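You operate a simulated robot arm through the tools that you are given. There is no shell and no other tool. Be economical: measure what you need, move in short steps, check, and stop when the job is done.

You run a simulated two-armed robot. Do the job below in one go: nothing can be reset, and whatever is moved stays where it is left.

## Task
Pick up the small carton that says "clips" from the top tray of the cart with one hand, pass it to the other hand and put it on the light stand table. Set down upright: small carton.

Only the result counts: the job must be done as asked and must still hold three seconds after the hand-in. Knocking over, shifting, dropping, spilling or breaking anything else fails it.

## Robot
Two 7-joint arms with two-finger parallel grippers on one trunk, on a base that drives. Base frame: it is fixed to the floor where the robot stands at the start and does not move with it; the origin is under the middle of the robot, x ahead of it, y to its left, z up. Readings come in m, rad, newtons and seconds.
The left shoulder is at the start at [0.06, 0.189, 1.153], the right one opposite. With the tool pointing down near the work surface each hand reaches from about 0.1 to 0.64 m from the robot's upright axis, wherever it stands, measured 20 degrees to its own side. Places, roughly: light stand table [-1.5, 0.7, 0.8]. Payload 3.43 kg a hand.
The TCP of each hand is the grasp point between the finger pads, 0.03 m short of the fingertips. In the tool frame z runs along the fingers and y along their closing line. Largest opening 0.094 m; finger width 0.028, thickness 0.01; the body of the gripper, 0.05 by 0.096 m, starts 0.055 m behind the TCP.
Orientation is told as [roll, pitch, yaw] about the base's x, y, z axes, in that order, counted from this pose: with the fingers straight down and closing along the base's y, the tool's x points along the base's -x, its y along +y and its z along -z.

## Interface
- The arms move only by the tool servo_tool. It takes "left_moves", "right_moves" or both (then of equal length, played together; a hand with none holds still); each is one flat list of numbers, 7 for each row, row after row: the shift along the tool's x, y, z in cm, then the turn, a rotation vector about the tool's x, y, z in rad, then the gripper command, from -1 (shut) to 1 (fully open), values between in proportion. In form: [x, y, z, ax, ay, az, fingers, x, y, z, ax, ay, az, fingers, ...]. A call has 1 to 10 rows; each row is the pose to reach, as a shift and turn from the pose commanded when the call began, along the tool's axes at that moment. Rows are played at 5 a second. More than 0.05 m and 0.15 rad between two rows, or a gripper value outside its range, and nothing of the call is played. A pose out of reach is approached as far as the arm can. The call stops where the force on the tool passes 40 N (or 10 N more than at its start, if that is more) or the arm is blocked; 0.2 s more then pass. The fingers move at their own pace (about 0.153 m/s each) and stop on an object; they squeeze with about 27 N. The grip force told is the motor's: it shows also when the fingers shut on nothing. Time passes only in rows, and 0.2 s behind the last, so rows that repeat a pose let the fingers close. It gives the time, the measured TCP pose, the force on the tool (base axes), the opening and the grip force at its end, in the units of the frame above (readings bear some noise), with the torque about the TCP (base axes, N m) and any sound that the robot's microphone picked up, and new pictures: "views" is both (left out), scene, wrist or none (wrist: the cameras of the hands that moved).
- Cameras (640 x 400 px; columns grow to the right, rows downward): "scene" is now at [0.0033, 0.0243, 1.6914]; the picture's right is [0.34, -0.94, 0.00], its down [-0.81, -0.29, -0.51] and it looks along [0.48, 0.17, -0.86] (base axes); focal length 251 px, centre (320, 200). "left" rides on the left gripper at [0.076, -0.014, -0.102] in its tool frame; the picture's right is [0.18, 0.98, 0.00], its down [-0.75, 0.14, -0.64] and it looks along [-0.63, 0.12, 0.77] (tool axes); focal length 243 px, centre (320, 200). "right" rides on the right gripper at [0.076, 0.014, -0.102] in its tool frame; the picture's right is [-0.18, 0.98, 0.00], its down [-0.75, -0.14, -0.64] and it looks along [-0.63, -0.12, 0.77] (tool axes); focal length 243 px, centre (320, 200). There is no depth. A picture from a camera that has moved, and an enlarged one, comes with that camera's place and axes in the base frame and with its lens.
- move_column(by): slides the trunk up (or, below 0, down) by that many m; the arms and the scene camera ride with it, the base frame stays. It gives what a move gives, with no picture.
- drive_base(legs): drives the robot by 1 to 6 legs, each [ahead, left, turn to the left] in m, m and rad, along the robot's own axes; the way and the turn of a leg run together, so that a leg with both is an arc; at most 1.5 m and 3.142 rad a leg. The arms and the cameras ride along, it lands a little off, and it stops where it bumps. It gives what a move gives, and a new picture of the scene camera.
- head_to(pan, tilt): turns the head with the scene camera to pan (to the left, within 1.501 rad either way) and tilt (down, from -0.506 to 1.204), counted from straight ahead of the robot. It gives what a move gives, and a new picture of the scene camera.
- close_up(camera, box): a new picture of the part [left, top, right, bottom] of that camera's present view, enlarged. No time passes.
- finish_job(): hands the job in; it is judged then, once.

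Go step by step. Nothing tells you exact positions but the pictures and the camera data: compare them with the known pose of the tool, close in by small moves and look again before you grip or let go. The budget is 120 turns and 260 pictures, counting those below and the enlarged ones. Unless the task says otherwise, let go and move clear before handing in, and close with one line.

The tools are called as a command line: name --argument value ..., lists and objects as JSON in quotes. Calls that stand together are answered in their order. servo_tool: Moves the arms, as the interface text tells. Its arguments: {"type":"object","properties":{"left_moves":{"type":"array","items":{"type":"number"}},"right_moves":{"type":"array","items":{"type":"number"}},"views":{"type":"string","enum":["both","scene","wrist","none"]}},"required":[]} The other tools are called the same way: move_column (by) slides the trunk up or down; drive_base (legs) drives the base; head_to (pan, tilt) turns the head that bears the scene camera; close_up (camera, box) takes an enlarged picture of a part of a camera's view; finish_job () hands the job in.

At the start:

```text
time: 0.0
left_tool_pos: [0.47, 0.3131, 1.0566]
left_tool_rot: [0.0, -0.001, 0.0]
left_wrist_force: [-0.3, -0.1, -0.6]
left_torque: [0.02, 0.01, 0.0]
left_opening: 0.094
left_finger_force: 0.0
right_tool_pos: [0.3398, -0.0787, 1.0639]
right_tool_rot: [-0.001, 0.001, 0.0]
right_wrist_force: [0.5, -0.4, -0.4]
right_torque: [0.01, -0.03, 0.01]
right_opening: 0.0942
right_finger_force: 0.0
trunk travel left (down, up): [-0.825, 0.165]
robot x, y, heading: [-0.0006, 0.0021, 0.003]
head pan, tilt: [0.347, 1.035]
```

scene: 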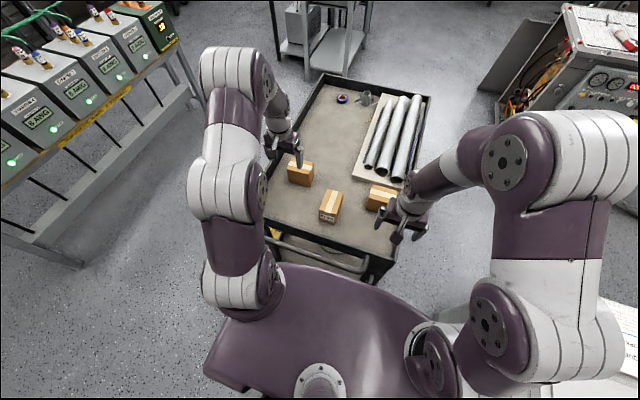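
right: 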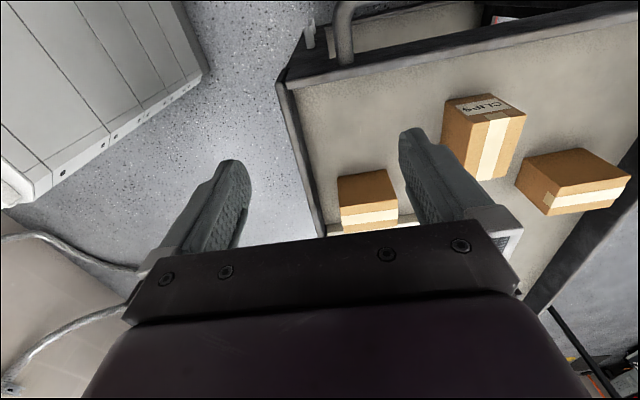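
left: 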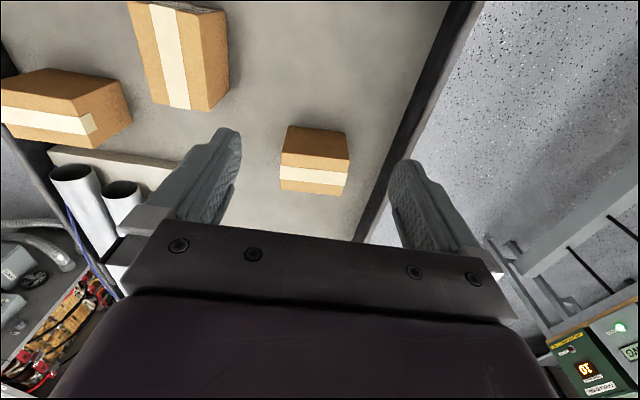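

I see three cartons on the cart; one shows "CLIPS" in the right hand's camera. I'll enlarge it to confirm the labels.

close_up --camera "scene" --box '[260, 140, 420, 240]'

close_up --camera "right" --box '[320, 60, 640, 260]'

close_up --camera "left" --box '[0, 0, 360, 225]'

```text
4.00 times, centred on (340, 190) of scene
camera zoom: at [0.0033, 0.0243, 1.6914], right [0.34, -0.94, 0.0], down [-0.81, -0.29, -0.51], along [0.48, 0.17, -0.86], focal length 1004 px, centre (240, 240)
```

zoom: 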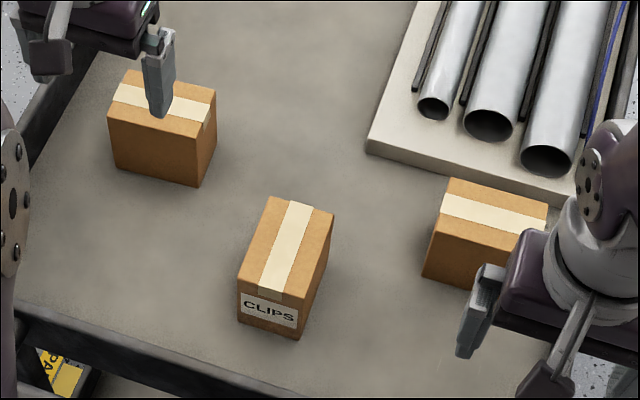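

```text
2.00 times, centred on (480, 160) of right
camera zoom: at [0.2641, -0.0638, 1.1665], right [0.18, 0.98, 0.0], down [0.75, -0.14, 0.64], along [0.63, -0.12, -0.77], focal length 485 px, centre (0, 280)
```

zoom: 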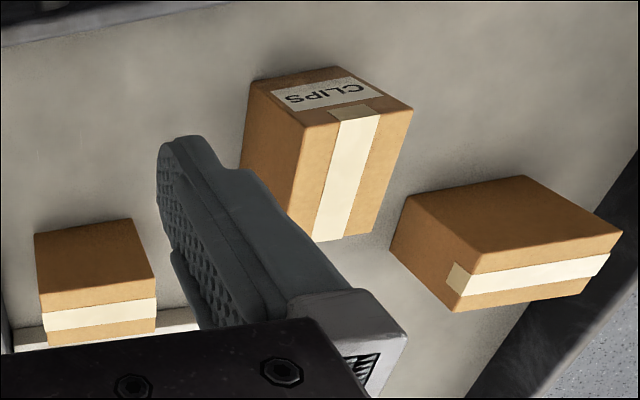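

```text
1.78 times, centred on (180, 112) of left
camera zoom: at [0.3937, 0.2977, 1.1589], right [-0.18, 0.98, 0.0], down [0.75, 0.14, 0.64], along [0.63, 0.12, -0.77], focal length 431 px, centre (569, 356)
```

zoom: 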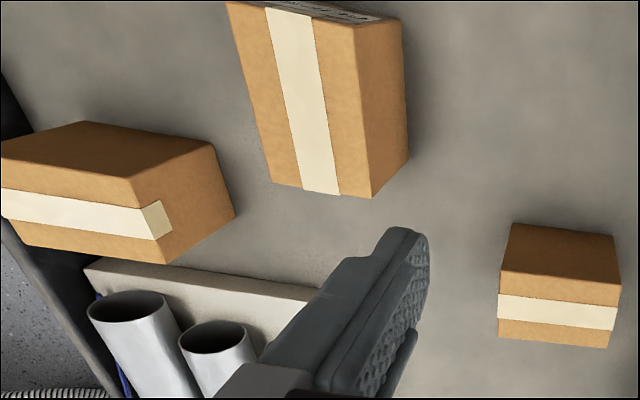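

The nearest-middle carton is "clips": I estimate x 0.43–0.53, y 0.116–0.182, top z≈0.85, aligned with the base axes. I move the left hand over it (gripping slightly toward its near end) and look.

servo_tool --left_moves '[0, -4.1, 0, 0, 0, 0, 1, 0, -8.2, 0, 0, 0, 0, 1, 0, -12.3, 0, 0, 0, 0, 1, 0, -16.4, 0, 0, 0, 0, 1, 0, -16.4, 4.5, 0, 0, 0, 1, 0, -16.4, 9, 0, 0, 0, 1, 0, -16.4, 9, 0, 0, 0, 1]'

```text
time: 1.6
left_tool_pos: [0.4685, 0.1486, 0.9657]
left_tool_rot: [-0.001, 0.0, 0.0]
left_wrist_force: [-1.1, -0.9, 0.7]
left_torque: [-0.02, -0.02, 0.0]
left_opening: 0.094
left_finger_force: 0.0
right_tool_pos: [0.3395, -0.0794, 1.0646]
right_tool_rot: [0.001, -0.001, 0.0]
right_wrist_force: [-0.5, -0.2, 0.2]
right_torque: [0.01, -0.02, -0.02]
right_opening: 0.0939
right_finger_force: 0.1
trunk travel left (down, up): [-0.825, 0.165]
robot x, y, heading: [-0.0001, 0.0012, -0.001]
head pan, tilt: [0.347, 1.035]
camera scene: at [0.002, 0.0235, 1.6915], right [0.34, -0.94, 0.0], down [-0.81, -0.29, -0.51], along [0.48, 0.17, -0.86], focal length 251 px, centre (320, 200)
camera left: at [0.3926, 0.1331, 1.0683], right [-0.18, 0.98, 0.0], down [0.75, 0.14, 0.64], along [0.63, 0.12, -0.77], focal length 243 px, centre (320, 200)
```

scene: 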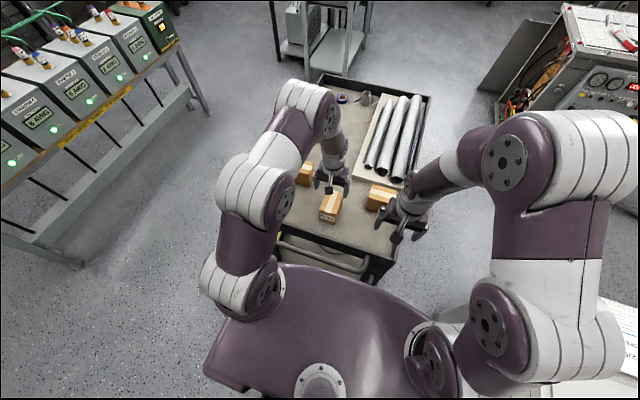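
left: 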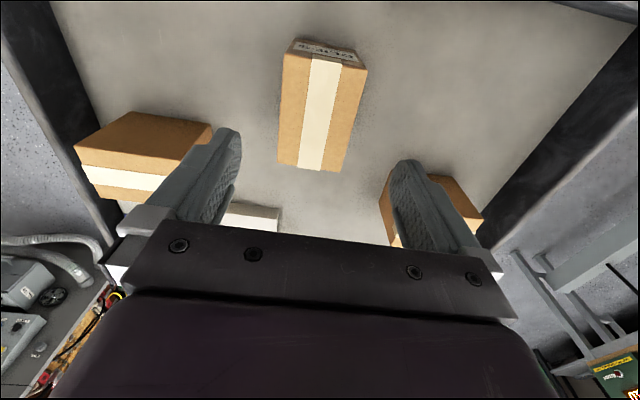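

The carton is centred under the left hand. Descending to about 2 cm below its top and gripping.

servo_tool --left_moves '[0, 0, 4.5, 0, 0, -0.03, 1, 0, 0, 9, 0, 0, -0.03, 1, 0, 0, 13.2, 0, 0, -0.03, 1, 0, 0, 13.2, 0, 0, -0.03, 1]'

```text
time: 2.6
left_tool_pos: [0.4696, 0.1475, 0.8335]
left_tool_rot: [0.001, 0.0, 0.029]
left_wrist_force: [-0.4, -0.3, -0.6]
left_torque: [0.03, -0.01, -0.01]
left_opening: 0.0939
left_finger_force: 0.0
right_tool_pos: [0.3397, -0.0791, 1.065]
right_tool_rot: [0.002, 0.002, 0.002]
right_wrist_force: [0.0, -0.6, -0.5]
right_torque: [0.02, 0.0, 0.02]
right_opening: 0.094
right_finger_force: 0.0
trunk travel left (down, up): [-0.825, 0.165]
robot x, y, heading: [-0.0013, 0.0011, 0.001]
head pan, tilt: [0.347, 1.035]
camera scene: at [0.0029, 0.0241, 1.6914], right [0.34, -0.94, 0.0], down [-0.81, -0.29, -0.51], along [0.48, 0.17, -0.86], focal length 251 px, centre (320, 200)
camera left: at [0.3935, 0.1303, 0.9356], right [-0.21, 0.98, 0.0], down [0.75, 0.16, 0.64], along [0.63, 0.14, -0.77], focal length 243 px, centre (320, 200)
```

scene: 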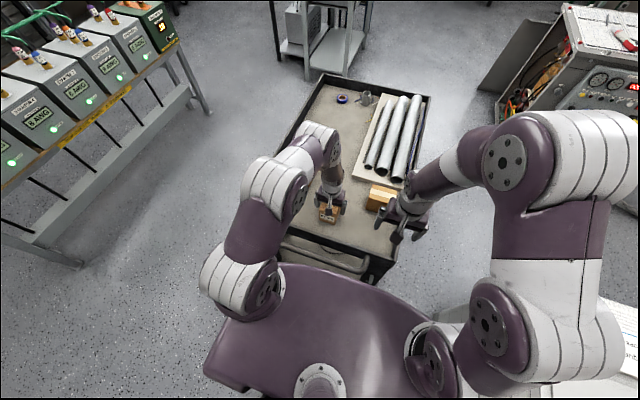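
left: 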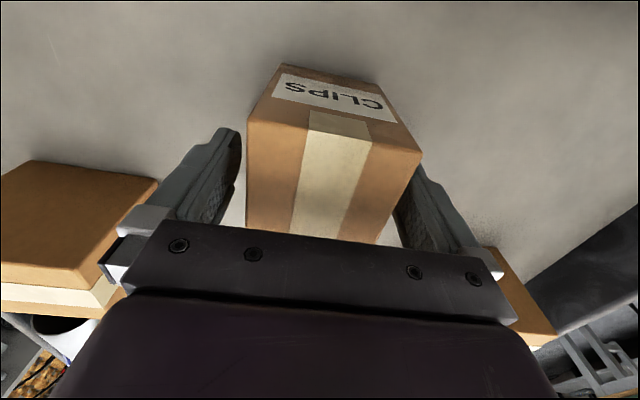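

Aligned and between the fingers. Close and lift a little.

servo_tool --left_moves '[0, 0, 0, 0, 0, 0, 0.3, 0, 0, 0, 0, 0, 0, -1, 0, 0, 0, 0, 0, 0, -1, 0, 0, 0, 0, 0, 0, -1, 0, 0, -3, 0, 0, 0, -1, 0, 0, -7, 0, 0, 0, -1, 0, 0, -11.5, 0, 0, 0, -1, 0, 0, -16, 0, 0, 0, -1, 0, 0, -20, 0, 0, 0, -1, 0, 0, -20, 0, 0, 0, -1]'

```text
time: 4.8
left_tool_pos: [0.4694, 0.1477, 1.0338]
left_tool_rot: [0.0, 0.001, 0.03]
left_wrist_force: [0.1, 0.0, -1.1]
left_torque: [0.01, 0.01, -0.01]
left_opening: 0.0722
left_finger_force: 27.2
right_tool_pos: [0.3416, -0.0783, 1.065]
right_tool_rot: [0.0, 0.001, -0.002]
right_wrist_force: [-0.5, 0.0, 0.4]
right_torque: [0.01, 0.0, -0.01]
right_opening: 0.094
right_finger_force: 0.1
trunk travel left (down, up): [-0.825, 0.165]
robot x, y, heading: [-0.004, -0.0002, 0.001]
head pan, tilt: [0.347, 1.035]
camera scene: at [0.0042, 0.0244, 1.6914], right [0.34, -0.94, 0.0], down [-0.81, -0.29, -0.51], along [0.48, 0.17, -0.86], focal length 251 px, centre (320, 200)
camera left: at [0.3936, 0.1308, 1.1371], right [-0.21, 0.98, 0.0], down [0.75, 0.16, 0.64], along [0.63, 0.14, -0.77], focal length 243 px, centre (320, 200)
```

scene: 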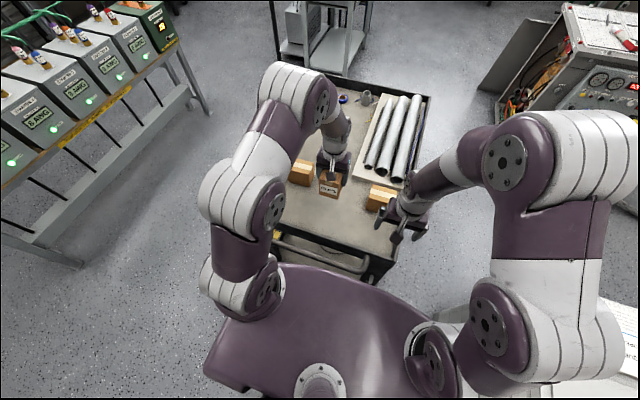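
left: 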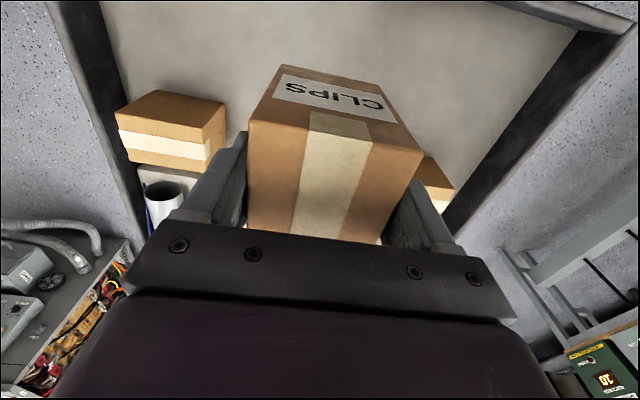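

Held firmly (7.2 cm wide). Now I turn the left hand −90° in yaw so the carton's free end faces the right hand.

servo_tool --left_moves '[0, 0, 0, 0, 0, 0.14, -1, 0, 0, 0, 0, 0, 0.28, -1, 0, 0, 0, 0, 0, 0.42, -1, 0, 0, 0, 0, 0, 0.56, -1, 0, 0, 0, 0, 0, 0.7, -1, 0, 0, 0, 0, 0, 0.84, -1, 0, 0, 0, 0, 0, 0.98, -1, 0, 0, 0, 0, 0, 1.12, -1, 0, 0, 0, 0, 0, 1.26, -1, 0, 0, 0, 0, 0, 1.4, -1]' --views "none"

servo_tool --left_moves '[0, 0, 0, 0, 0, 0.1, -1, 0, 0, 0, 0, 0, 0.2, -1, 0, 0, 0, 0, 0, 0.2, -1]'

```text
time: 7.0
left_tool_pos: [0.4697, 0.1506, 1.0347]
left_tool_rot: [0.0, 0.0, -1.372]
left_wrist_force: [0.3, 0.0, -1.2]
left_torque: [0.02, -0.02, 0.02]
left_opening: 0.0718
left_finger_force: 27.2
right_tool_pos: [0.3409, -0.0785, 1.0644]
right_tool_rot: [-0.001, -0.001, 0.0]
right_wrist_force: [0.6, -0.7, -0.4]
right_torque: [0.01, -0.01, 0.02]
right_opening: 0.0939
right_finger_force: 0.1
trunk travel left (down, up): [-0.825, 0.165]
robot x, y, heading: [0.0042, 0.0014, 0.002]
head pan, tilt: [0.347, 1.035]
```

```text
time: 7.8
left_tool_pos: [0.4706, 0.1485, 1.0335]
left_tool_rot: [-0.001, 0.0, -1.572]
left_wrist_force: [0.4, -0.4, -1.2]
left_torque: [0.03, -0.02, 0.02]
left_opening: 0.0721
left_finger_force: 27.0
right_tool_pos: [0.3404, -0.0787, 1.0644]
right_tool_rot: [0.001, 0.0, 0.0]
right_wrist_force: [-0.6, -0.1, 0.3]
right_torque: [0.04, 0.01, 0.02]
right_opening: 0.0939
right_finger_force: 0.1
trunk travel left (down, up): [-0.825, 0.165]
robot x, y, heading: [0.0045, -0.0012, 0.001]
head pan, tilt: [0.347, 1.035]
camera scene: at [0.0034, 0.0243, 1.6914], right [0.34, -0.94, 0.0], down [-0.81, -0.29, -0.51], along [0.48, 0.17, -0.86], focal length 251 px, centre (320, 200)
camera left: at [0.4556, 0.2243, 1.137], right [0.98, 0.18, 0.0], down [0.14, -0.75, 0.64], along [0.12, -0.63, -0.77], focal length 243 px, centre (320, 200)
```

scene: 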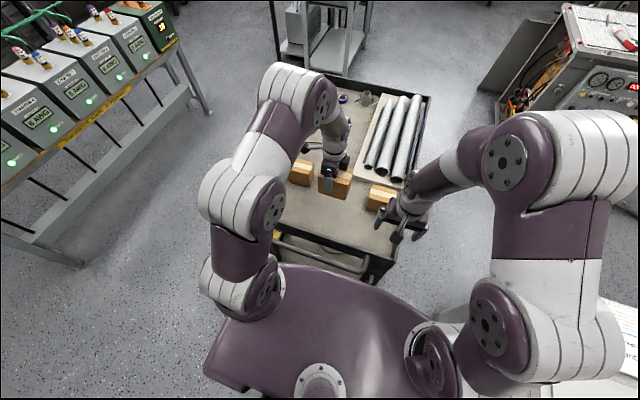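
left: 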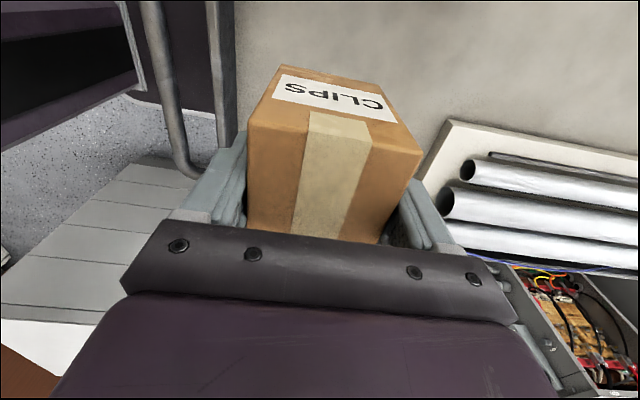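

The carton's free end now points right (end at y≈0.087). Next I turn the right hand in place to point left and 30° downward, closing along x.

servo_tool --right_moves '[0, 0, 0, 0, 0, 0.147, 1, 0, 0, 0, 0, 0, 0.294, 1, 0, 0, 0, 0, 0, 0.441, 1, 0, 0, 0, 0, 0, 0.588, 1, 0, 0, 0, 0, 0, 0.735, 1, 0, 0, 0, 0, 0, 0.882, 1, 0, 0, 0, 0, 0, 1.029, 1, 0, 0, 0, 0, 0, 1.176, 1, 0, 0, 0, 0, 0, 1.323, 1, 0, 0, 0, 0, 0, 1.47, 1]' --views "none"

servo_tool --right_moves '[0, 0, 0, 0, 0, 0.1, 1, 0, 0, 0, 0, 0, 0.1, 1]'

```text
time: 10.0
left_tool_pos: [0.4702, 0.1499, 1.0337]
left_tool_rot: [0.0, 0.0, -1.569]
left_wrist_force: [0.3, 0.1, -1.5]
left_torque: [0.05, -0.03, 0.0]
left_opening: 0.0722
left_finger_force: 26.9
right_tool_pos: [0.3401, -0.0791, 1.0652]
right_tool_rot: [0.001, 0.001, -1.475]
right_wrist_force: [-0.5, -0.7, -0.1]
right_torque: [0.03, 0.0, 0.0]
right_opening: 0.0941
right_finger_force: 0.2
trunk travel left (down, up): [-0.825, 0.165]
robot x, y, heading: [-0.0022, 0.0006, -0.007]
head pan, tilt: [0.347, 1.035]
```

```text
time: 10.6
left_tool_pos: [0.4688, 0.1487, 1.035]
left_tool_rot: [0.0, 0.0, -1.571]
left_wrist_force: [-0.7, 0.3, -1.3]
left_torque: [-0.01, 0.01, 0.03]
left_opening: 0.0721
left_finger_force: 26.5
right_tool_pos: [0.3397, -0.0775, 1.0646]
right_tool_rot: [0.0, 0.001, -1.572]
right_wrist_force: [0.2, 0.8, -0.2]
right_torque: [0.03, -0.03, -0.04]
right_opening: 0.0942
right_finger_force: 0.1
trunk travel left (down, up): [-0.825, 0.165]
robot x, y, heading: [0.0029, 0.0013, -0.003]
head pan, tilt: [0.347, 1.035]
camera scene: at [0.0034, 0.0243, 1.6914], right [0.34, -0.94, 0.0], down [-0.81, -0.29, -0.51], along [0.48, 0.17, -0.86], focal length 251 px, centre (320, 200)
camera right: at [0.3548, -0.0018, 1.1666], right [0.98, -0.18, 0.0], down [-0.14, -0.75, 0.64], along [-0.12, -0.63, -0.77], focal length 243 px, centre (320, 200)
```

scene: 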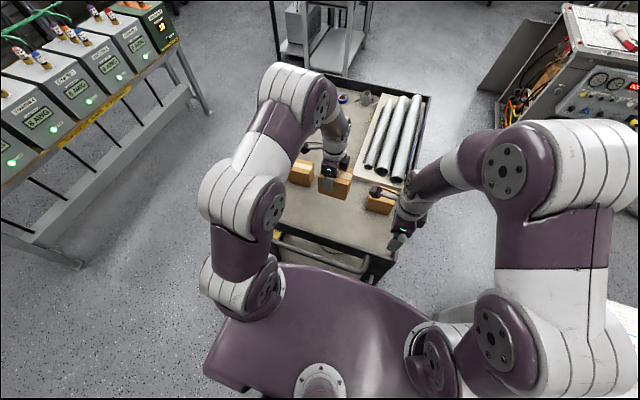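
right: 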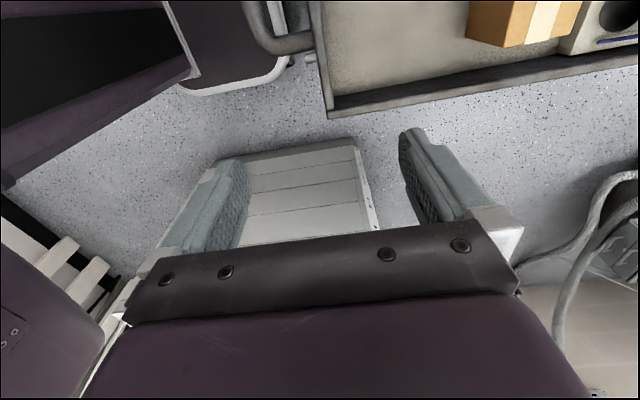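

Now tilt the right hand 60° so its fingers point left/down.

servo_tool --right_moves '[0, 0, 0, 0, 0.13, 0, 1, 0, 0, 0, 0, 0.26, 0, 1, 0, 0, 0, 0, 0.39, 0, 1, 0, 0, 0, 0, 0.52, 0, 1, 0, 0, 0, 0, 0.65, 0, 1, 0, 0, 0, 0, 0.78, 0, 1, 0, 0, 0, 0, 0.91, 0, 1, 0, 0, 0, 0, 1.047, 0, 1, 0, 0, 0, 0, 1.047, 0, 1]'

```text
time: 12.6
left_tool_pos: [0.4685, 0.1499, 1.0353]
left_tool_rot: [0.0, 0.001, -1.57]
left_wrist_force: [0.3, 0.3, -1.7]
left_torque: [0.0, -0.02, -0.01]
left_opening: 0.0722
left_finger_force: 27.2
right_tool_pos: [0.3401, -0.0779, 1.0653]
right_tool_rot: [0.003, 0.934, -1.568]
right_wrist_force: [0.8, 0.5, -0.4]
right_torque: [0.01, 0.01, 0.03]
right_opening: 0.0943
right_finger_force: 0.2
right hand out of reach, approached as far as the arm can: row 8, 9
trunk travel left (down, up): [-0.825, 0.165]
robot x, y, heading: [0.002, 0.0008, 0.002]
head pan, tilt: [0.347, 1.035]
camera scene: at [0.0017, 0.0247, 1.6914], right [0.34, -0.94, 0.0], down [-0.81, -0.29, -0.51], along [0.48, 0.17, -0.86], focal length 251 px, centre (320, 200)
camera right: at [0.3533, -0.1143, 1.1873], right [0.98, -0.11, -0.15], down [-0.14, -0.96, -0.22], along [-0.12, 0.24, -0.96], focal length 243 px, centre (320, 200)
```

scene: 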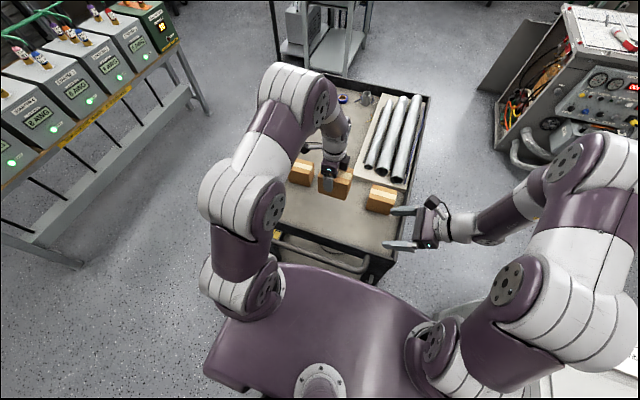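
right: 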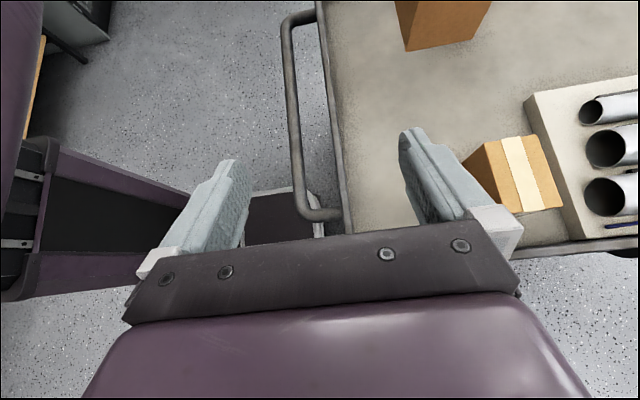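

The arm stops at ~53° tilt, which is good enough (pointing 36° down). Moving to a pre-grasp ~10 cm short of the carton's end.

servo_tool --right_moves '[0, 4.3, 0, 0, 0, 0, 1, 0, 8.6, 0, 0, 0, 0, 1, 0, 12.9, 0, 0, 0, 0, 1, 2.4, 12.9, 3, 0, 0, 0, 1, 4.8, 12.9, 6, 0, 0, 0, 1, 4.8, 12.9, 6, 0, 0, 0, 1]'

close_up --camera "scene" --box '[280, 120, 440, 220]'

```text
time: 14.0
left_tool_pos: [0.4703, 0.1486, 1.0336]
left_tool_rot: [0.0, 0.001, -1.573]
left_wrist_force: [1.1, -0.3, -1.5]
left_torque: [0.05, 0.03, 0.01]
left_opening: 0.0722
left_finger_force: 26.8
right_tool_pos: [0.4637, -0.0001, 1.0628]
right_tool_rot: [0.001, 0.93, -1.57]
right_wrist_force: [0.8, -0.5, 0.8]
right_torque: [-0.01, 0.03, 0.01]
right_opening: 0.0941
right_finger_force: 0.0
right hand out of reach, approached as far as the arm can: row 2, 3, 4, 5, 6
trunk travel left (down, up): [-0.825, 0.165]
robot x, y, heading: [0.0004, 0.0019, -0.003]
head pan, tilt: [0.347, 1.035]
camera scene: at [0.0043, 0.0234, 1.6914], right [0.34, -0.94, 0.0], down [-0.81, -0.29, -0.51], along [0.48, 0.17, -0.86], focal length 251 px, centre (320, 200)
camera right: at [0.478, -0.0372, 1.1853], right [0.98, -0.11, -0.15], down [-0.14, -0.97, -0.22], along [-0.12, 0.24, -0.96], focal length 243 px, centre (320, 200)
```

scene: 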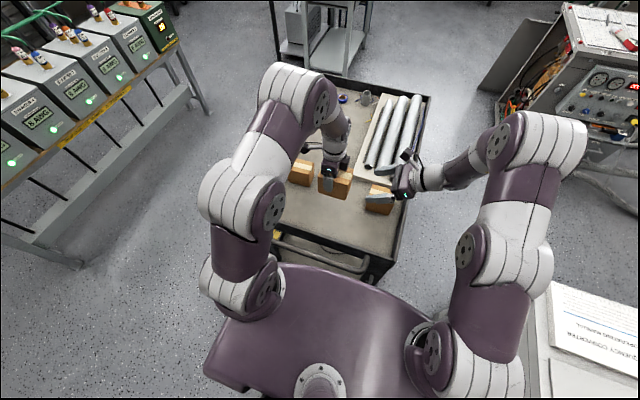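
right: 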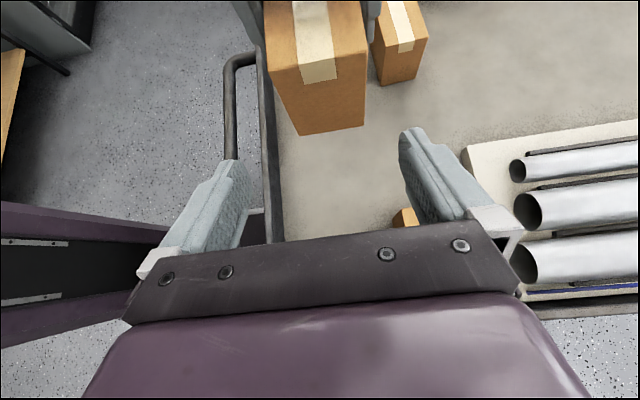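

```text
4.00 times, centred on (360, 170) of scene
camera zoom: at [0.0043, 0.0234, 1.6914], right [0.34, -0.94, 0.0], down [-0.81, -0.29, -0.51], along [0.48, 0.17, -0.86], focal length 1004 px, centre (160, 320)
```

zoom: 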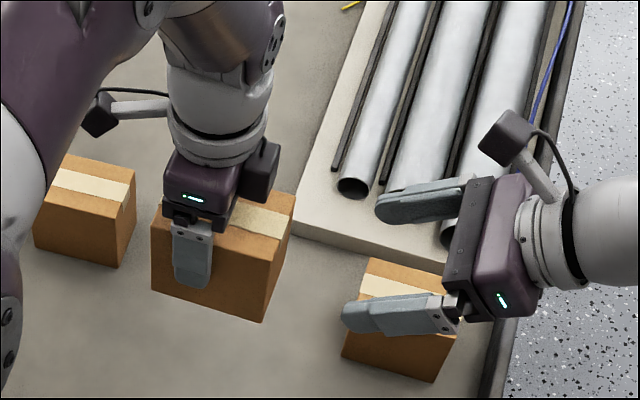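

The tilt is at the arm's limit, so I ease the tilt by 0.1 rad and bring the left hand nearer to the robot and a little right, to ease reach.

servo_tool --right_moves '[0, -3, 0, 0, -0.05, 0, 1, 0, -6, 0, 0, -0.1, 0, 1, 0, -6, 0, 0, -0.1, 0, 1]' --left_moves '[0, -3, 0, 0, 0, 0, -1, 0, -6, 0, 0, 0, 0, -1, 0, -6, 0, 0, 0, 0, -1]' --views "scene"

```text
time: 14.8
left_tool_pos: [0.4117, 0.1485, 1.0333]
left_tool_rot: [-0.002, 0.001, -1.57]
left_wrist_force: [0.7, 0.3, -2.3]
left_torque: [0.03, 0.02, 0.0]
left_opening: 0.0721
left_finger_force: 26.5
right_tool_pos: [0.4031, 0.0007, 1.0626]
right_tool_rot: [-0.003, 0.832, -1.57]
right_wrist_force: [0.7, -0.3, 0.0]
right_torque: [0.01, 0.01, 0.02]
right_opening: 0.094
right_finger_force: 0.0
trunk travel left (down, up): [-0.825, 0.165]
robot x, y, heading: [0.0015, -0.0016, -0.004]
head pan, tilt: [0.347, 1.035]
camera scene: at [0.0058, 0.0242, 1.6914], right [0.34, -0.94, 0.0], down [-0.81, -0.29, -0.51], along [0.48, 0.17, -0.86], focal length 251 px, centre (320, 200)
```

scene: 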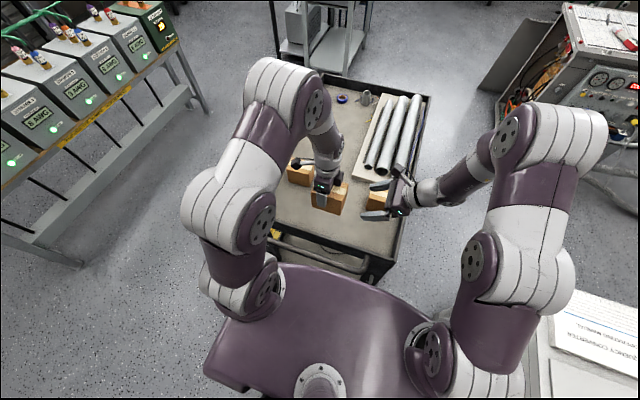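

Right hand is now at a reachable tilt. I check for a protruding box on the left gripper's right-hand side before closing in.

close_up --camera "scene" --box '[280, 140, 440, 240]'

close_up --camera "right" --box '[160, 0, 480, 200]'

```text
4.00 times, centred on (360, 190) of scene
camera zoom: at [0.0058, 0.0242, 1.6914], right [0.34, -0.94, 0.0], down [-0.81, -0.29, -0.51], along [0.48, 0.17, -0.86], focal length 1004 px, centre (160, 240)
```

zoom: 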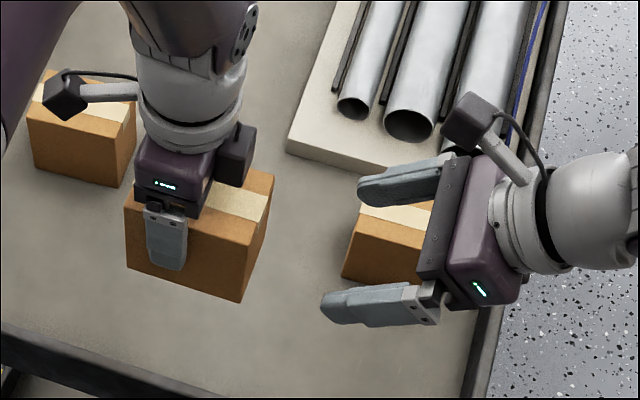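

```text
2.00 times, centred on (320, 100) of right
camera zoom: at [0.4185, -0.0249, 1.1875], right [0.98, -0.12, -0.14], down [-0.14, -0.98, -0.12], along [-0.12, 0.14, -0.98], focal length 485 px, centre (320, 400)
```

zoom: 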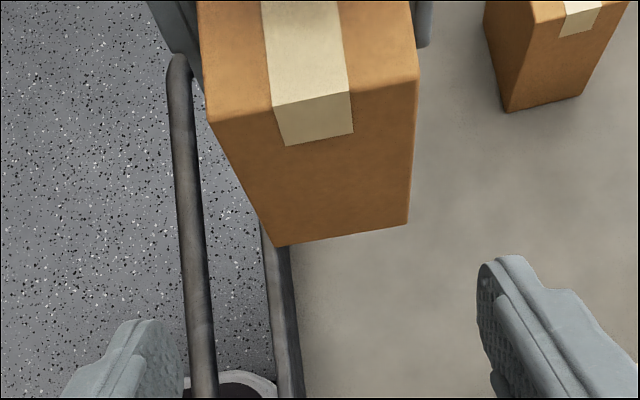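

A block sticks out of the left gripper on that side, so I restore a bit of tilt for clearance and go to ~6 cm short of the grasp.

servo_tool --right_moves '[0, 0.8, 0, 0, 0.09, 0, 1, 0.5, 0.8, 3, 0, 0.09, 0, 1, 1.0, 0.8, 6.2, 0, 0.09, 0, 1, 1.0, 0.8, 6.2, 0, 0.09, 0, 1]'

close_up --camera "scene" --box '[280, 140, 440, 240]'

```text
time: 15.8
left_tool_pos: [0.4107, 0.148, 1.0339]
left_tool_rot: [0.0, 0.001, -1.571]
left_wrist_force: [-0.1, -0.5, -1.7]
left_torque: [0.01, -0.01, 0.0]
left_opening: 0.0718
left_finger_force: 26.3
right_tool_pos: [0.4117, 0.0516, 1.0292]
right_tool_rot: [-0.001, 0.922, -1.57]
right_wrist_force: [0.4, -0.8, 0.3]
right_torque: [0.01, 0.01, 0.0]
right_opening: 0.0941
right_finger_force: 0.1
trunk travel left (down, up): [-0.825, 0.165]
robot x, y, heading: [-0.0016, -0.003, -0.002]
head pan, tilt: [0.347, 1.035]
camera scene: at [0.0036, 0.023, 1.6914], right [0.34, -0.94, 0.0], down [-0.81, -0.29, -0.51], along [0.48, 0.17, -0.86], focal length 251 px, centre (320, 200)
camera right: at [0.4249, 0.0162, 1.1515], right [0.98, -0.11, -0.15], down [-0.14, -0.97, -0.21], along [-0.12, 0.23, -0.97], focal length 243 px, centre (320, 200)
```

scene: 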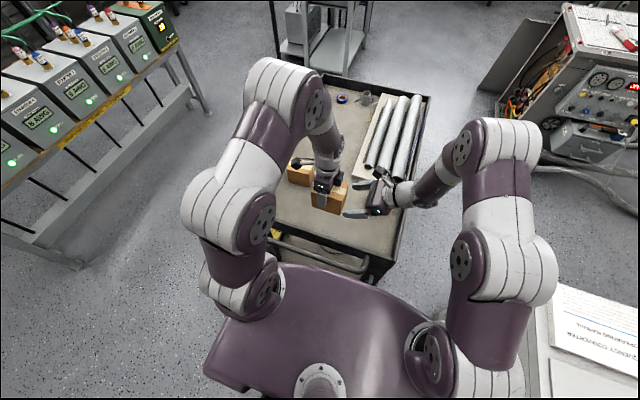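
right: 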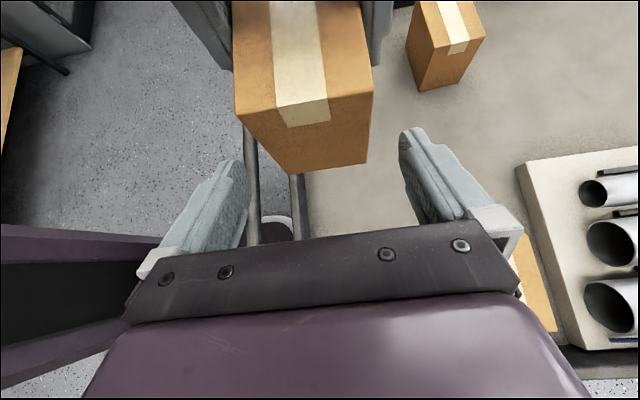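

```text
4.00 times, centred on (360, 190) of scene
camera zoom: at [0.0036, 0.023, 1.6914], right [0.34, -0.94, 0.0], down [-0.81, -0.29, -0.51], along [0.48, 0.17, -0.86], focal length 1004 px, centre (160, 240)
```

zoom: 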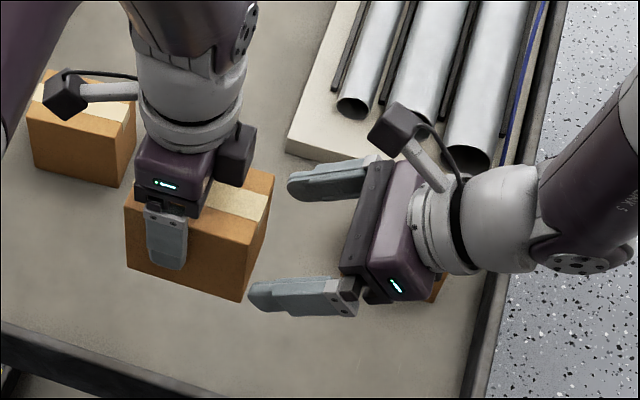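

Everything lines up: free end at y≈0.09, centred in x, camera clearances fine. Advancing 6.5 cm along the fingers.

servo_tool --right_moves '[0, 0, 3, 0, 0, 0, 1, 0.1, 0, 5, 0, 0, 0, 1, 0.1, 0, 6.5, 0, 0, 0, 1, 0.1, 0, 6.5, 0, 0, 0, 1]'

close_up --camera "scene" --box '[280, 140, 440, 240]'

```text
time: 16.8
left_tool_pos: [0.4094, 0.1475, 1.0355]
left_tool_rot: [0.0, -0.001, -1.569]
left_wrist_force: [0.0, 0.3, -1.9]
left_torque: [0.02, 0.01, 0.01]
left_opening: 0.0719
left_finger_force: 26.7
right_tool_pos: [0.4097, 0.1038, 0.9903]
right_tool_rot: [-0.002, 0.922, -1.568]
right_wrist_force: [0.3, -0.6, -0.1]
right_torque: [0.0, 0.02, -0.03]
right_opening: 0.0941
right_finger_force: 0.1
trunk travel left (down, up): [-0.825, 0.165]
robot x, y, heading: [-0.0003, -0.0016, -0.005]
head pan, tilt: [0.347, 1.035]
camera scene: at [0.0035, 0.0243, 1.6914], right [0.34, -0.94, 0.0], down [-0.81, -0.29, -0.51], along [0.48, 0.17, -0.86], focal length 251 px, centre (320, 200)
camera right: at [0.4248, 0.0686, 1.1126], right [0.98, -0.11, -0.15], down [-0.14, -0.97, -0.21], along [-0.12, 0.23, -0.97], focal length 243 px, centre (320, 200)
```

scene: 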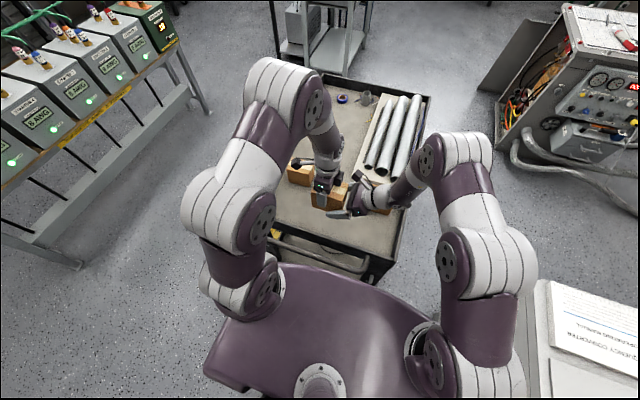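
right: 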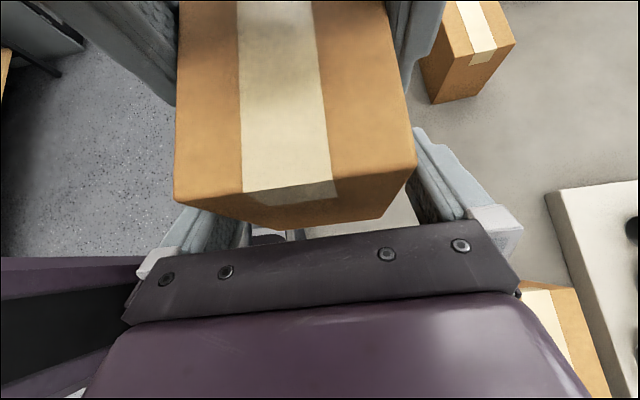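

```text
4.00 times, centred on (360, 190) of scene
camera zoom: at [0.0035, 0.0243, 1.6914], right [0.34, -0.94, 0.0], down [-0.81, -0.29, -0.51], along [0.48, 0.17, -0.86], focal length 1004 px, centre (160, 240)
```

zoom: 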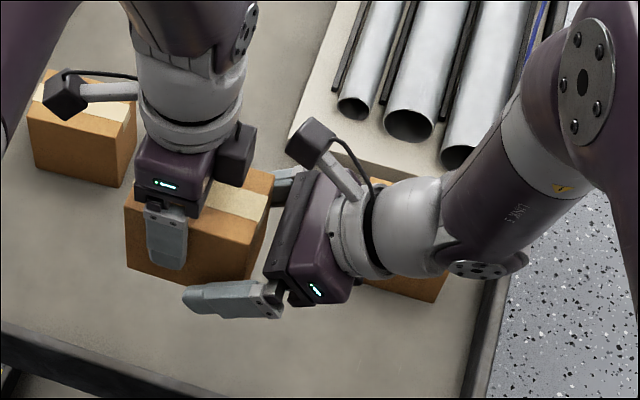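

Fingers straddle the end cleanly without contact. Closing the right hand while the left holds.

servo_tool --right_moves '[0, 0, 0, 0, 0, 0, 0.4, 0, 0, 0, 0, 0, 0, -1, 0, 0, 0, 0, 0, 0, -1, 0, 0, 0, 0, 0, 0, -1]'

```text
time: 17.8
left_tool_pos: [0.4102, 0.1494, 1.0355]
left_tool_rot: [0.003, -0.001, -1.568]
left_wrist_force: [9.5, -0.8, -5.3]
left_torque: [0.05, -0.12, 0.35]
left_opening: 0.0724
left_finger_force: 27.1
right_tool_pos: [0.4101, 0.1051, 0.9909]
right_tool_rot: [-0.002, 0.923, -1.569]
right_wrist_force: [-9.0, 1.1, 3.5]
right_torque: [0.12, -0.31, 0.08]
right_opening: 0.0723
right_finger_force: 27.2
trunk travel left (down, up): [-0.825, 0.165]
robot x, y, heading: [-0.001, 0.0025, 0.001]
head pan, tilt: [0.347, 1.035]
camera scene: at [0.0034, 0.0244, 1.6914], right [0.34, -0.94, 0.0], down [-0.81, -0.29, -0.51], along [0.48, 0.17, -0.86], focal length 251 px, centre (320, 200)
camera right: at [0.4246, 0.0686, 1.1127], right [0.98, -0.11, -0.15], down [-0.14, -0.97, -0.21], along [-0.12, 0.23, -0.97], focal length 243 px, centre (320, 200)
```

scene: 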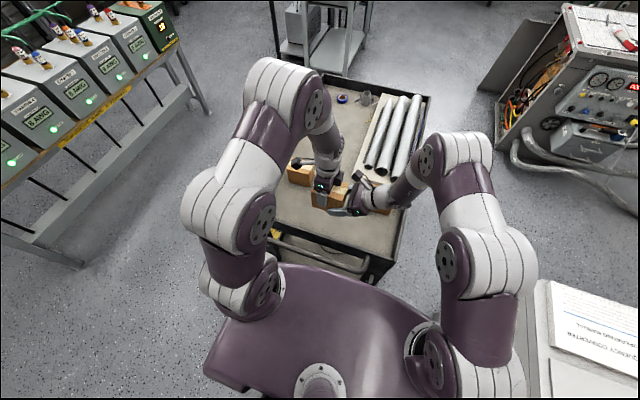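
right: 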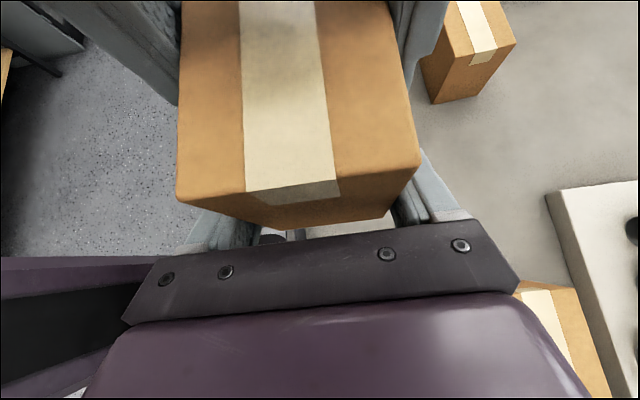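

Both hands hold it. Opening the left hand and lifting it straight up.

servo_tool --left_moves '[0, 0, 0, 0, 0, 0, -0.2, 0, 0, 0, 0, 0, 0, 1, 0, 0, 0, 0, 0, 0, 1, 0, 0, -2, 0, 0, 0, 1, 0.5, 0, -6, 0, 0, 0, 1, 1.5, 0, -10, 0, 0, 0, 1, 5, 0, -13, 0, 0, 0, 1, 10, 0, -13, 0, 0, 0, 1, 10, 0, -13, 0, 0, 0, 1]'

close_up --camera "right" --box '[120, 0, 480, 225]'

```text
time: 19.8
left_tool_pos: [0.4086, 0.2475, 1.1644]
left_tool_rot: [-0.001, 0.001, -1.571]
left_wrist_force: [0.6, 0.1, -0.8]
left_torque: [0.01, -0.01, -0.01]
left_opening: 0.0938
left_finger_force: 0.0
right_tool_pos: [0.4101, 0.1024, 0.9908]
right_tool_rot: [0.0, 0.924, -1.568]
right_wrist_force: [0.0, 0.1, 0.8]
right_torque: [-0.04, 0.01, 0.0]
right_opening: 0.0723
right_finger_force: 26.8
trunk travel left (down, up): [-0.825, 0.165]
robot x, y, heading: [-0.0001, -0.0026, -0.003]
head pan, tilt: [0.347, 1.035]
camera scene: at [0.0034, 0.0231, 1.6915], right [0.34, -0.94, 0.0], down [-0.81, -0.29, -0.51], along [0.48, 0.17, -0.86], focal length 251 px, centre (320, 200)
camera left: at [0.395, 0.3236, 1.2675], right [0.98, 0.18, 0.0], down [0.14, -0.75, 0.64], along [0.12, -0.63, -0.77], focal length 243 px, centre (320, 200)
```

scene: 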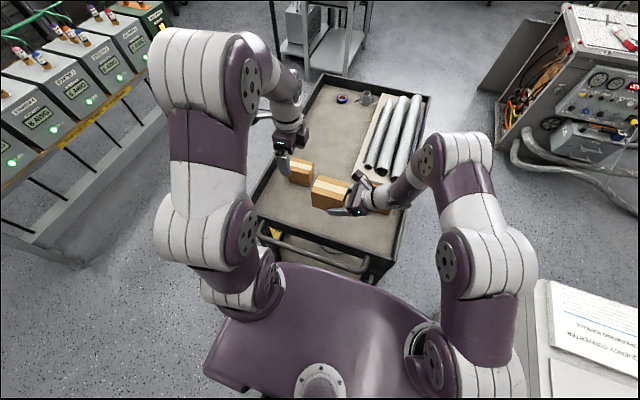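
left: 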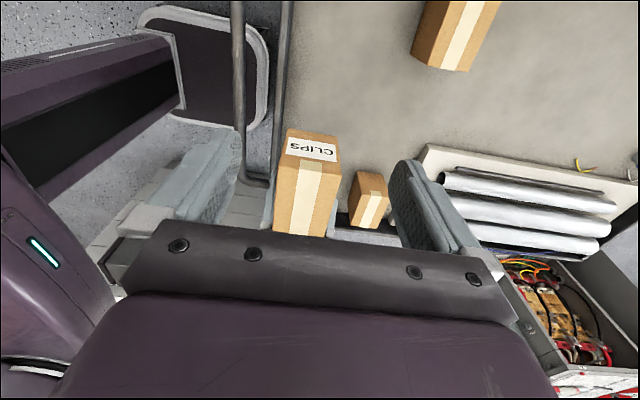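

```text
1.78 times, centred on (300, 112) of right
camera zoom: at [0.4248, 0.0676, 1.1128], right [0.98, -0.11, -0.15], down [-0.14, -0.97, -0.21], along [-0.12, 0.23, -0.97], focal length 431 px, centre (356, 356)
```

zoom: 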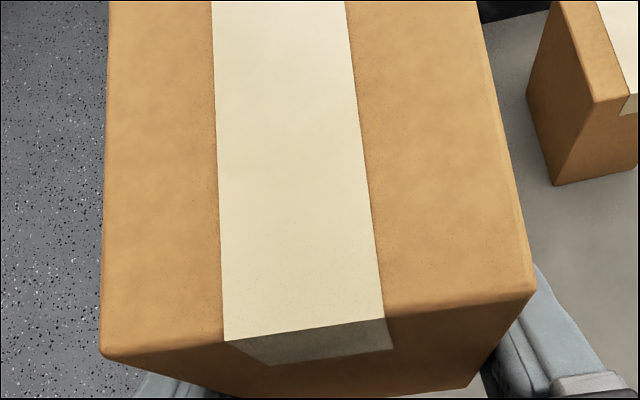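

The right hand holds the carton alone and level. I raise the trunk a bit and look around for the driving route.

move_column --by 0.1

head_to --pan 1.5 --tilt 0.45

head_to --pan -1.5 --tilt 0.6

```text
time: 21.1
left_tool_pos: [0.4083, 0.2491, 1.2636]
left_tool_rot: [0.001, 0.0, -1.573]
left_wrist_force: [-0.3, 1.3, 0.7]
left_torque: [-0.01, -0.01, 0.03]
left_opening: 0.0942
left_finger_force: 0.1
right_tool_pos: [0.4107, 0.1038, 1.0904]
right_tool_rot: [-0.003, 0.922, -1.569]
right_wrist_force: [-0.3, 0.1, -2.4]
right_torque: [-0.05, 0.0, 0.0]
right_opening: 0.072
right_finger_force: 27.1
trunk travel left (down, up): [-0.925, 0.065]
robot x, y, heading: [0.0015, 0.003, -0.001]
head pan, tilt: [0.347, 1.035]
```

```text
time: 22.5
left_tool_pos: [0.4081, 0.2492, 1.2642]
left_tool_rot: [0.0, 0.002, -1.571]
left_wrist_force: [1.0, 0.5, 0.1]
left_torque: [0.02, -0.03, -0.05]
left_opening: 0.094
left_finger_force: 0.0
right_tool_pos: [0.4109, 0.1038, 1.091]
right_tool_rot: [-0.001, 0.922, -1.57]
right_wrist_force: [-0.2, 0.7, -1.2]
right_torque: [-0.03, 0.02, 0.03]
right_opening: 0.0719
right_finger_force: 27.3
trunk travel left (down, up): [-0.925, 0.065]
robot x, y, heading: [-0.0008, 0.0028, 0.001]
head pan, tilt: [1.499, 0.45]
camera scene: at [-0.0532, 0.0932, 1.8394], right [1.0, -0.07, 0.0], down [-0.03, -0.43, -0.9], along [0.06, 0.9, -0.44], focal length 251 px, centre (320, 200)
```

scene: 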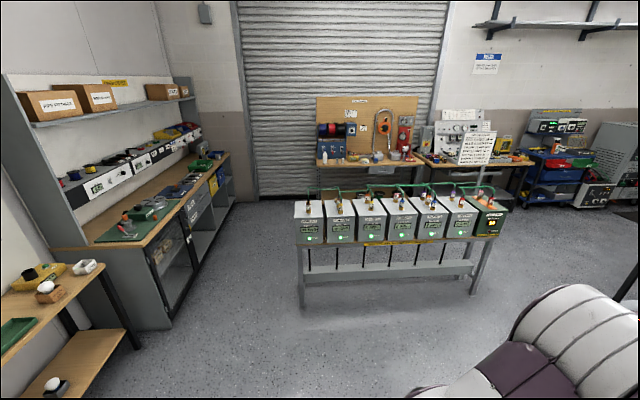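

```text
time: 25.1
left_tool_pos: [0.4091, 0.2492, 1.2637]
left_tool_rot: [0.0, 0.0, -1.572]
left_wrist_force: [0.0, 0.3, -0.9]
left_torque: [0.0, 0.01, -0.02]
left_opening: 0.0938
left_finger_force: 0.0
right_tool_pos: [0.411, 0.1041, 1.0903]
right_tool_rot: [-0.004, 0.923, -1.57]
right_wrist_force: [0.4, -0.1, -0.7]
right_torque: [-0.03, 0.0, 0.03]
right_opening: 0.0719
right_finger_force: 27.0
trunk travel left (down, up): [-0.925, 0.065]
robot x, y, heading: [-0.0027, -0.0026, -0.005]
head pan, tilt: [-1.499, 0.6]
camera scene: at [-0.0536, -0.0867, 1.8259], right [-1.0, -0.07, 0.0], down [-0.04, 0.56, -0.83], along [0.06, -0.82, -0.56], focal length 251 px, centre (320, 200)
```

scene: 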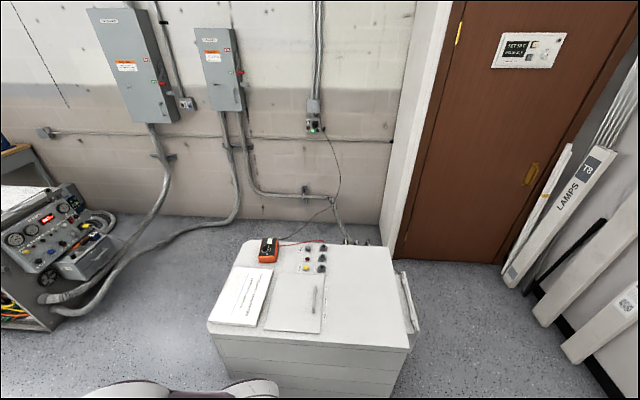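

The route behind needs a look; a wooden table is visible at the back-left. I back off the cart 0.2 m, then turn left part-way, with the camera facing ahead.

drive_base --legs '[[-0.2, 0, 0]]'

head_to --pan 1.5 --tilt 0.6

drive_base --legs '[[0, 0, 0.9]]'

```text
time: 26.7
left_tool_pos: [0.2127, 0.2491, 1.2624]
left_tool_rot: [-0.002, 0.0, -1.569]
left_wrist_force: [0.3, -0.5, -0.4]
left_torque: [-0.05, 0.02, -0.01]
left_opening: 0.094
left_finger_force: 0.0
right_tool_pos: [0.2138, 0.1034, 1.0898]
right_tool_rot: [-0.004, 0.923, -1.574]
right_wrist_force: [0.3, 0.8, -2.3]
right_torque: [-0.04, 0.02, 0.0]
right_opening: 0.0718
right_finger_force: 26.5
trunk travel left (down, up): [-0.925, 0.065]
robot x, y, heading: [-0.198, 0.0026, 0.004]
head pan, tilt: [-1.499, 0.6]
camera scene: at [-0.2488, -0.0867, 1.826], right [-1.0, -0.07, 0.0], down [-0.04, 0.56, -0.83], along [0.06, -0.82, -0.56], focal length 251 px, centre (320, 200)
```

scene: 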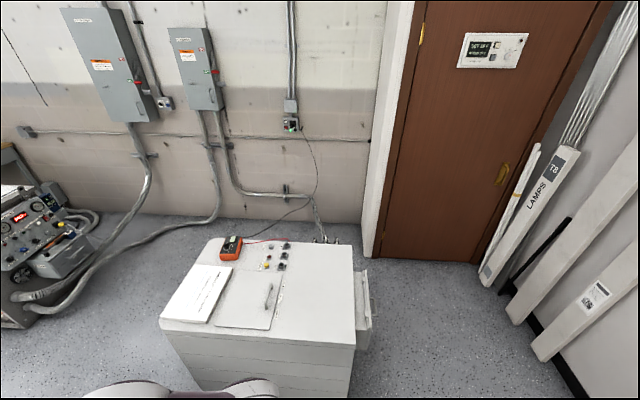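

```text
time: 29.3
left_tool_pos: [0.2095, 0.2498, 1.2643]
left_tool_rot: [-0.001, -0.002, -1.569]
left_wrist_force: [0.7, 0.3, -0.3]
left_torque: [-0.02, 0.02, 0.0]
left_opening: 0.094
left_finger_force: 0.1
right_tool_pos: [0.2116, 0.1037, 1.09]
right_tool_rot: [0.001, 0.923, -1.568]
right_wrist_force: [0.2, -0.3, -2.3]
right_torque: [-0.05, -0.04, -0.02]
right_opening: 0.0718
right_finger_force: 26.8
trunk travel left (down, up): [-0.925, 0.065]
robot x, y, heading: [-0.1987, 0.0016, -0.004]
head pan, tilt: [1.499, 0.6]
camera scene: at [-0.253, 0.0895, 1.8259], right [1.0, -0.07, 0.0], down [-0.04, -0.56, -0.83], along [0.06, 0.82, -0.56], focal length 251 px, centre (320, 200)
```

scene: 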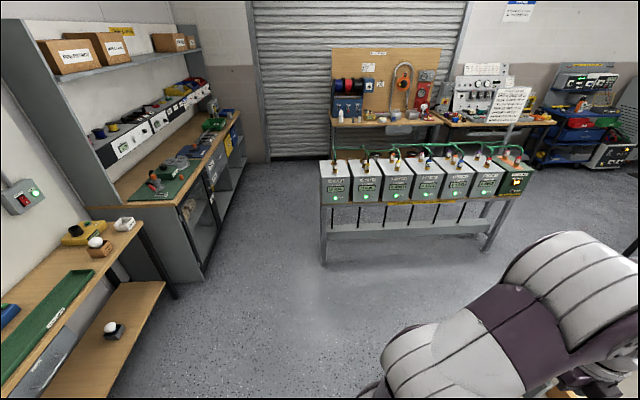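

```text
time: 32.0
left_tool_pos: [-0.1398, 0.4746, 1.2638]
left_tool_rot: [0.001, 0.001, -0.669]
left_wrist_force: [-0.3, -0.7, 0.4]
left_torque: [0.0, -0.01, 0.0]
left_opening: 0.0942
left_finger_force: 0.0
right_tool_pos: [-0.0241, 0.386, 1.091]
right_tool_rot: [0.0, 0.924, -0.666]
right_wrist_force: [-1.6, 0.0, -1.0]
right_torque: [-0.02, -0.03, 0.01]
right_opening: 0.0721
right_finger_force: 27.1
trunk travel left (down, up): [-0.925, 0.065]
robot x, y, heading: [-0.1993, 0.0007, 0.904]
head pan, tilt: [1.499, 0.6]
camera scene: at [-0.3016, 0.014, 1.8259], right [0.67, 0.74, 0.0], down [0.42, -0.38, -0.83], along [-0.61, 0.56, -0.56], focal length 251 px, centre (320, 200)
```

scene: 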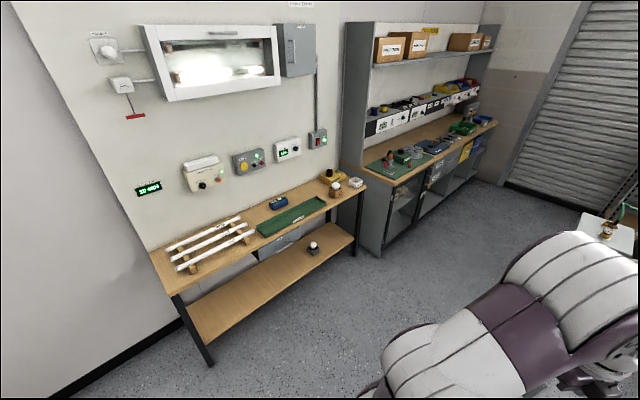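

That's the light stand table (lamps on the wall), front edge x≈-1.33, y from 0 to 1.45. I zoom in to choose a free spot.

close_up --camera "scene" --box '[140, 150, 380, 300]'

```text
2.67 times, centred on (260, 225) of scene
camera zoom: at [-0.3016, 0.014, 1.8259], right [0.67, 0.74, 0.0], down [0.42, -0.38, -0.83], along [-0.61, 0.56, -0.56], focal length 669 px, centre (480, 133)
```

zoom: 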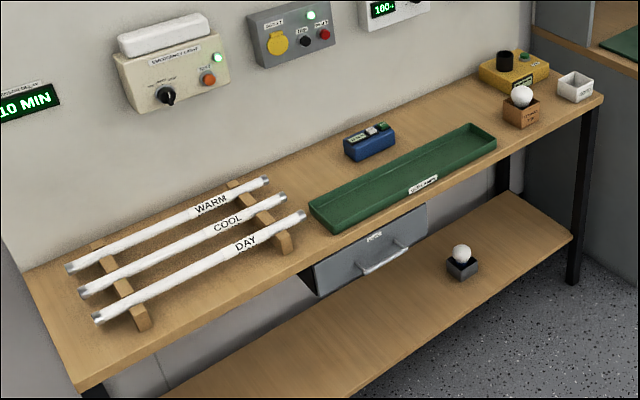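

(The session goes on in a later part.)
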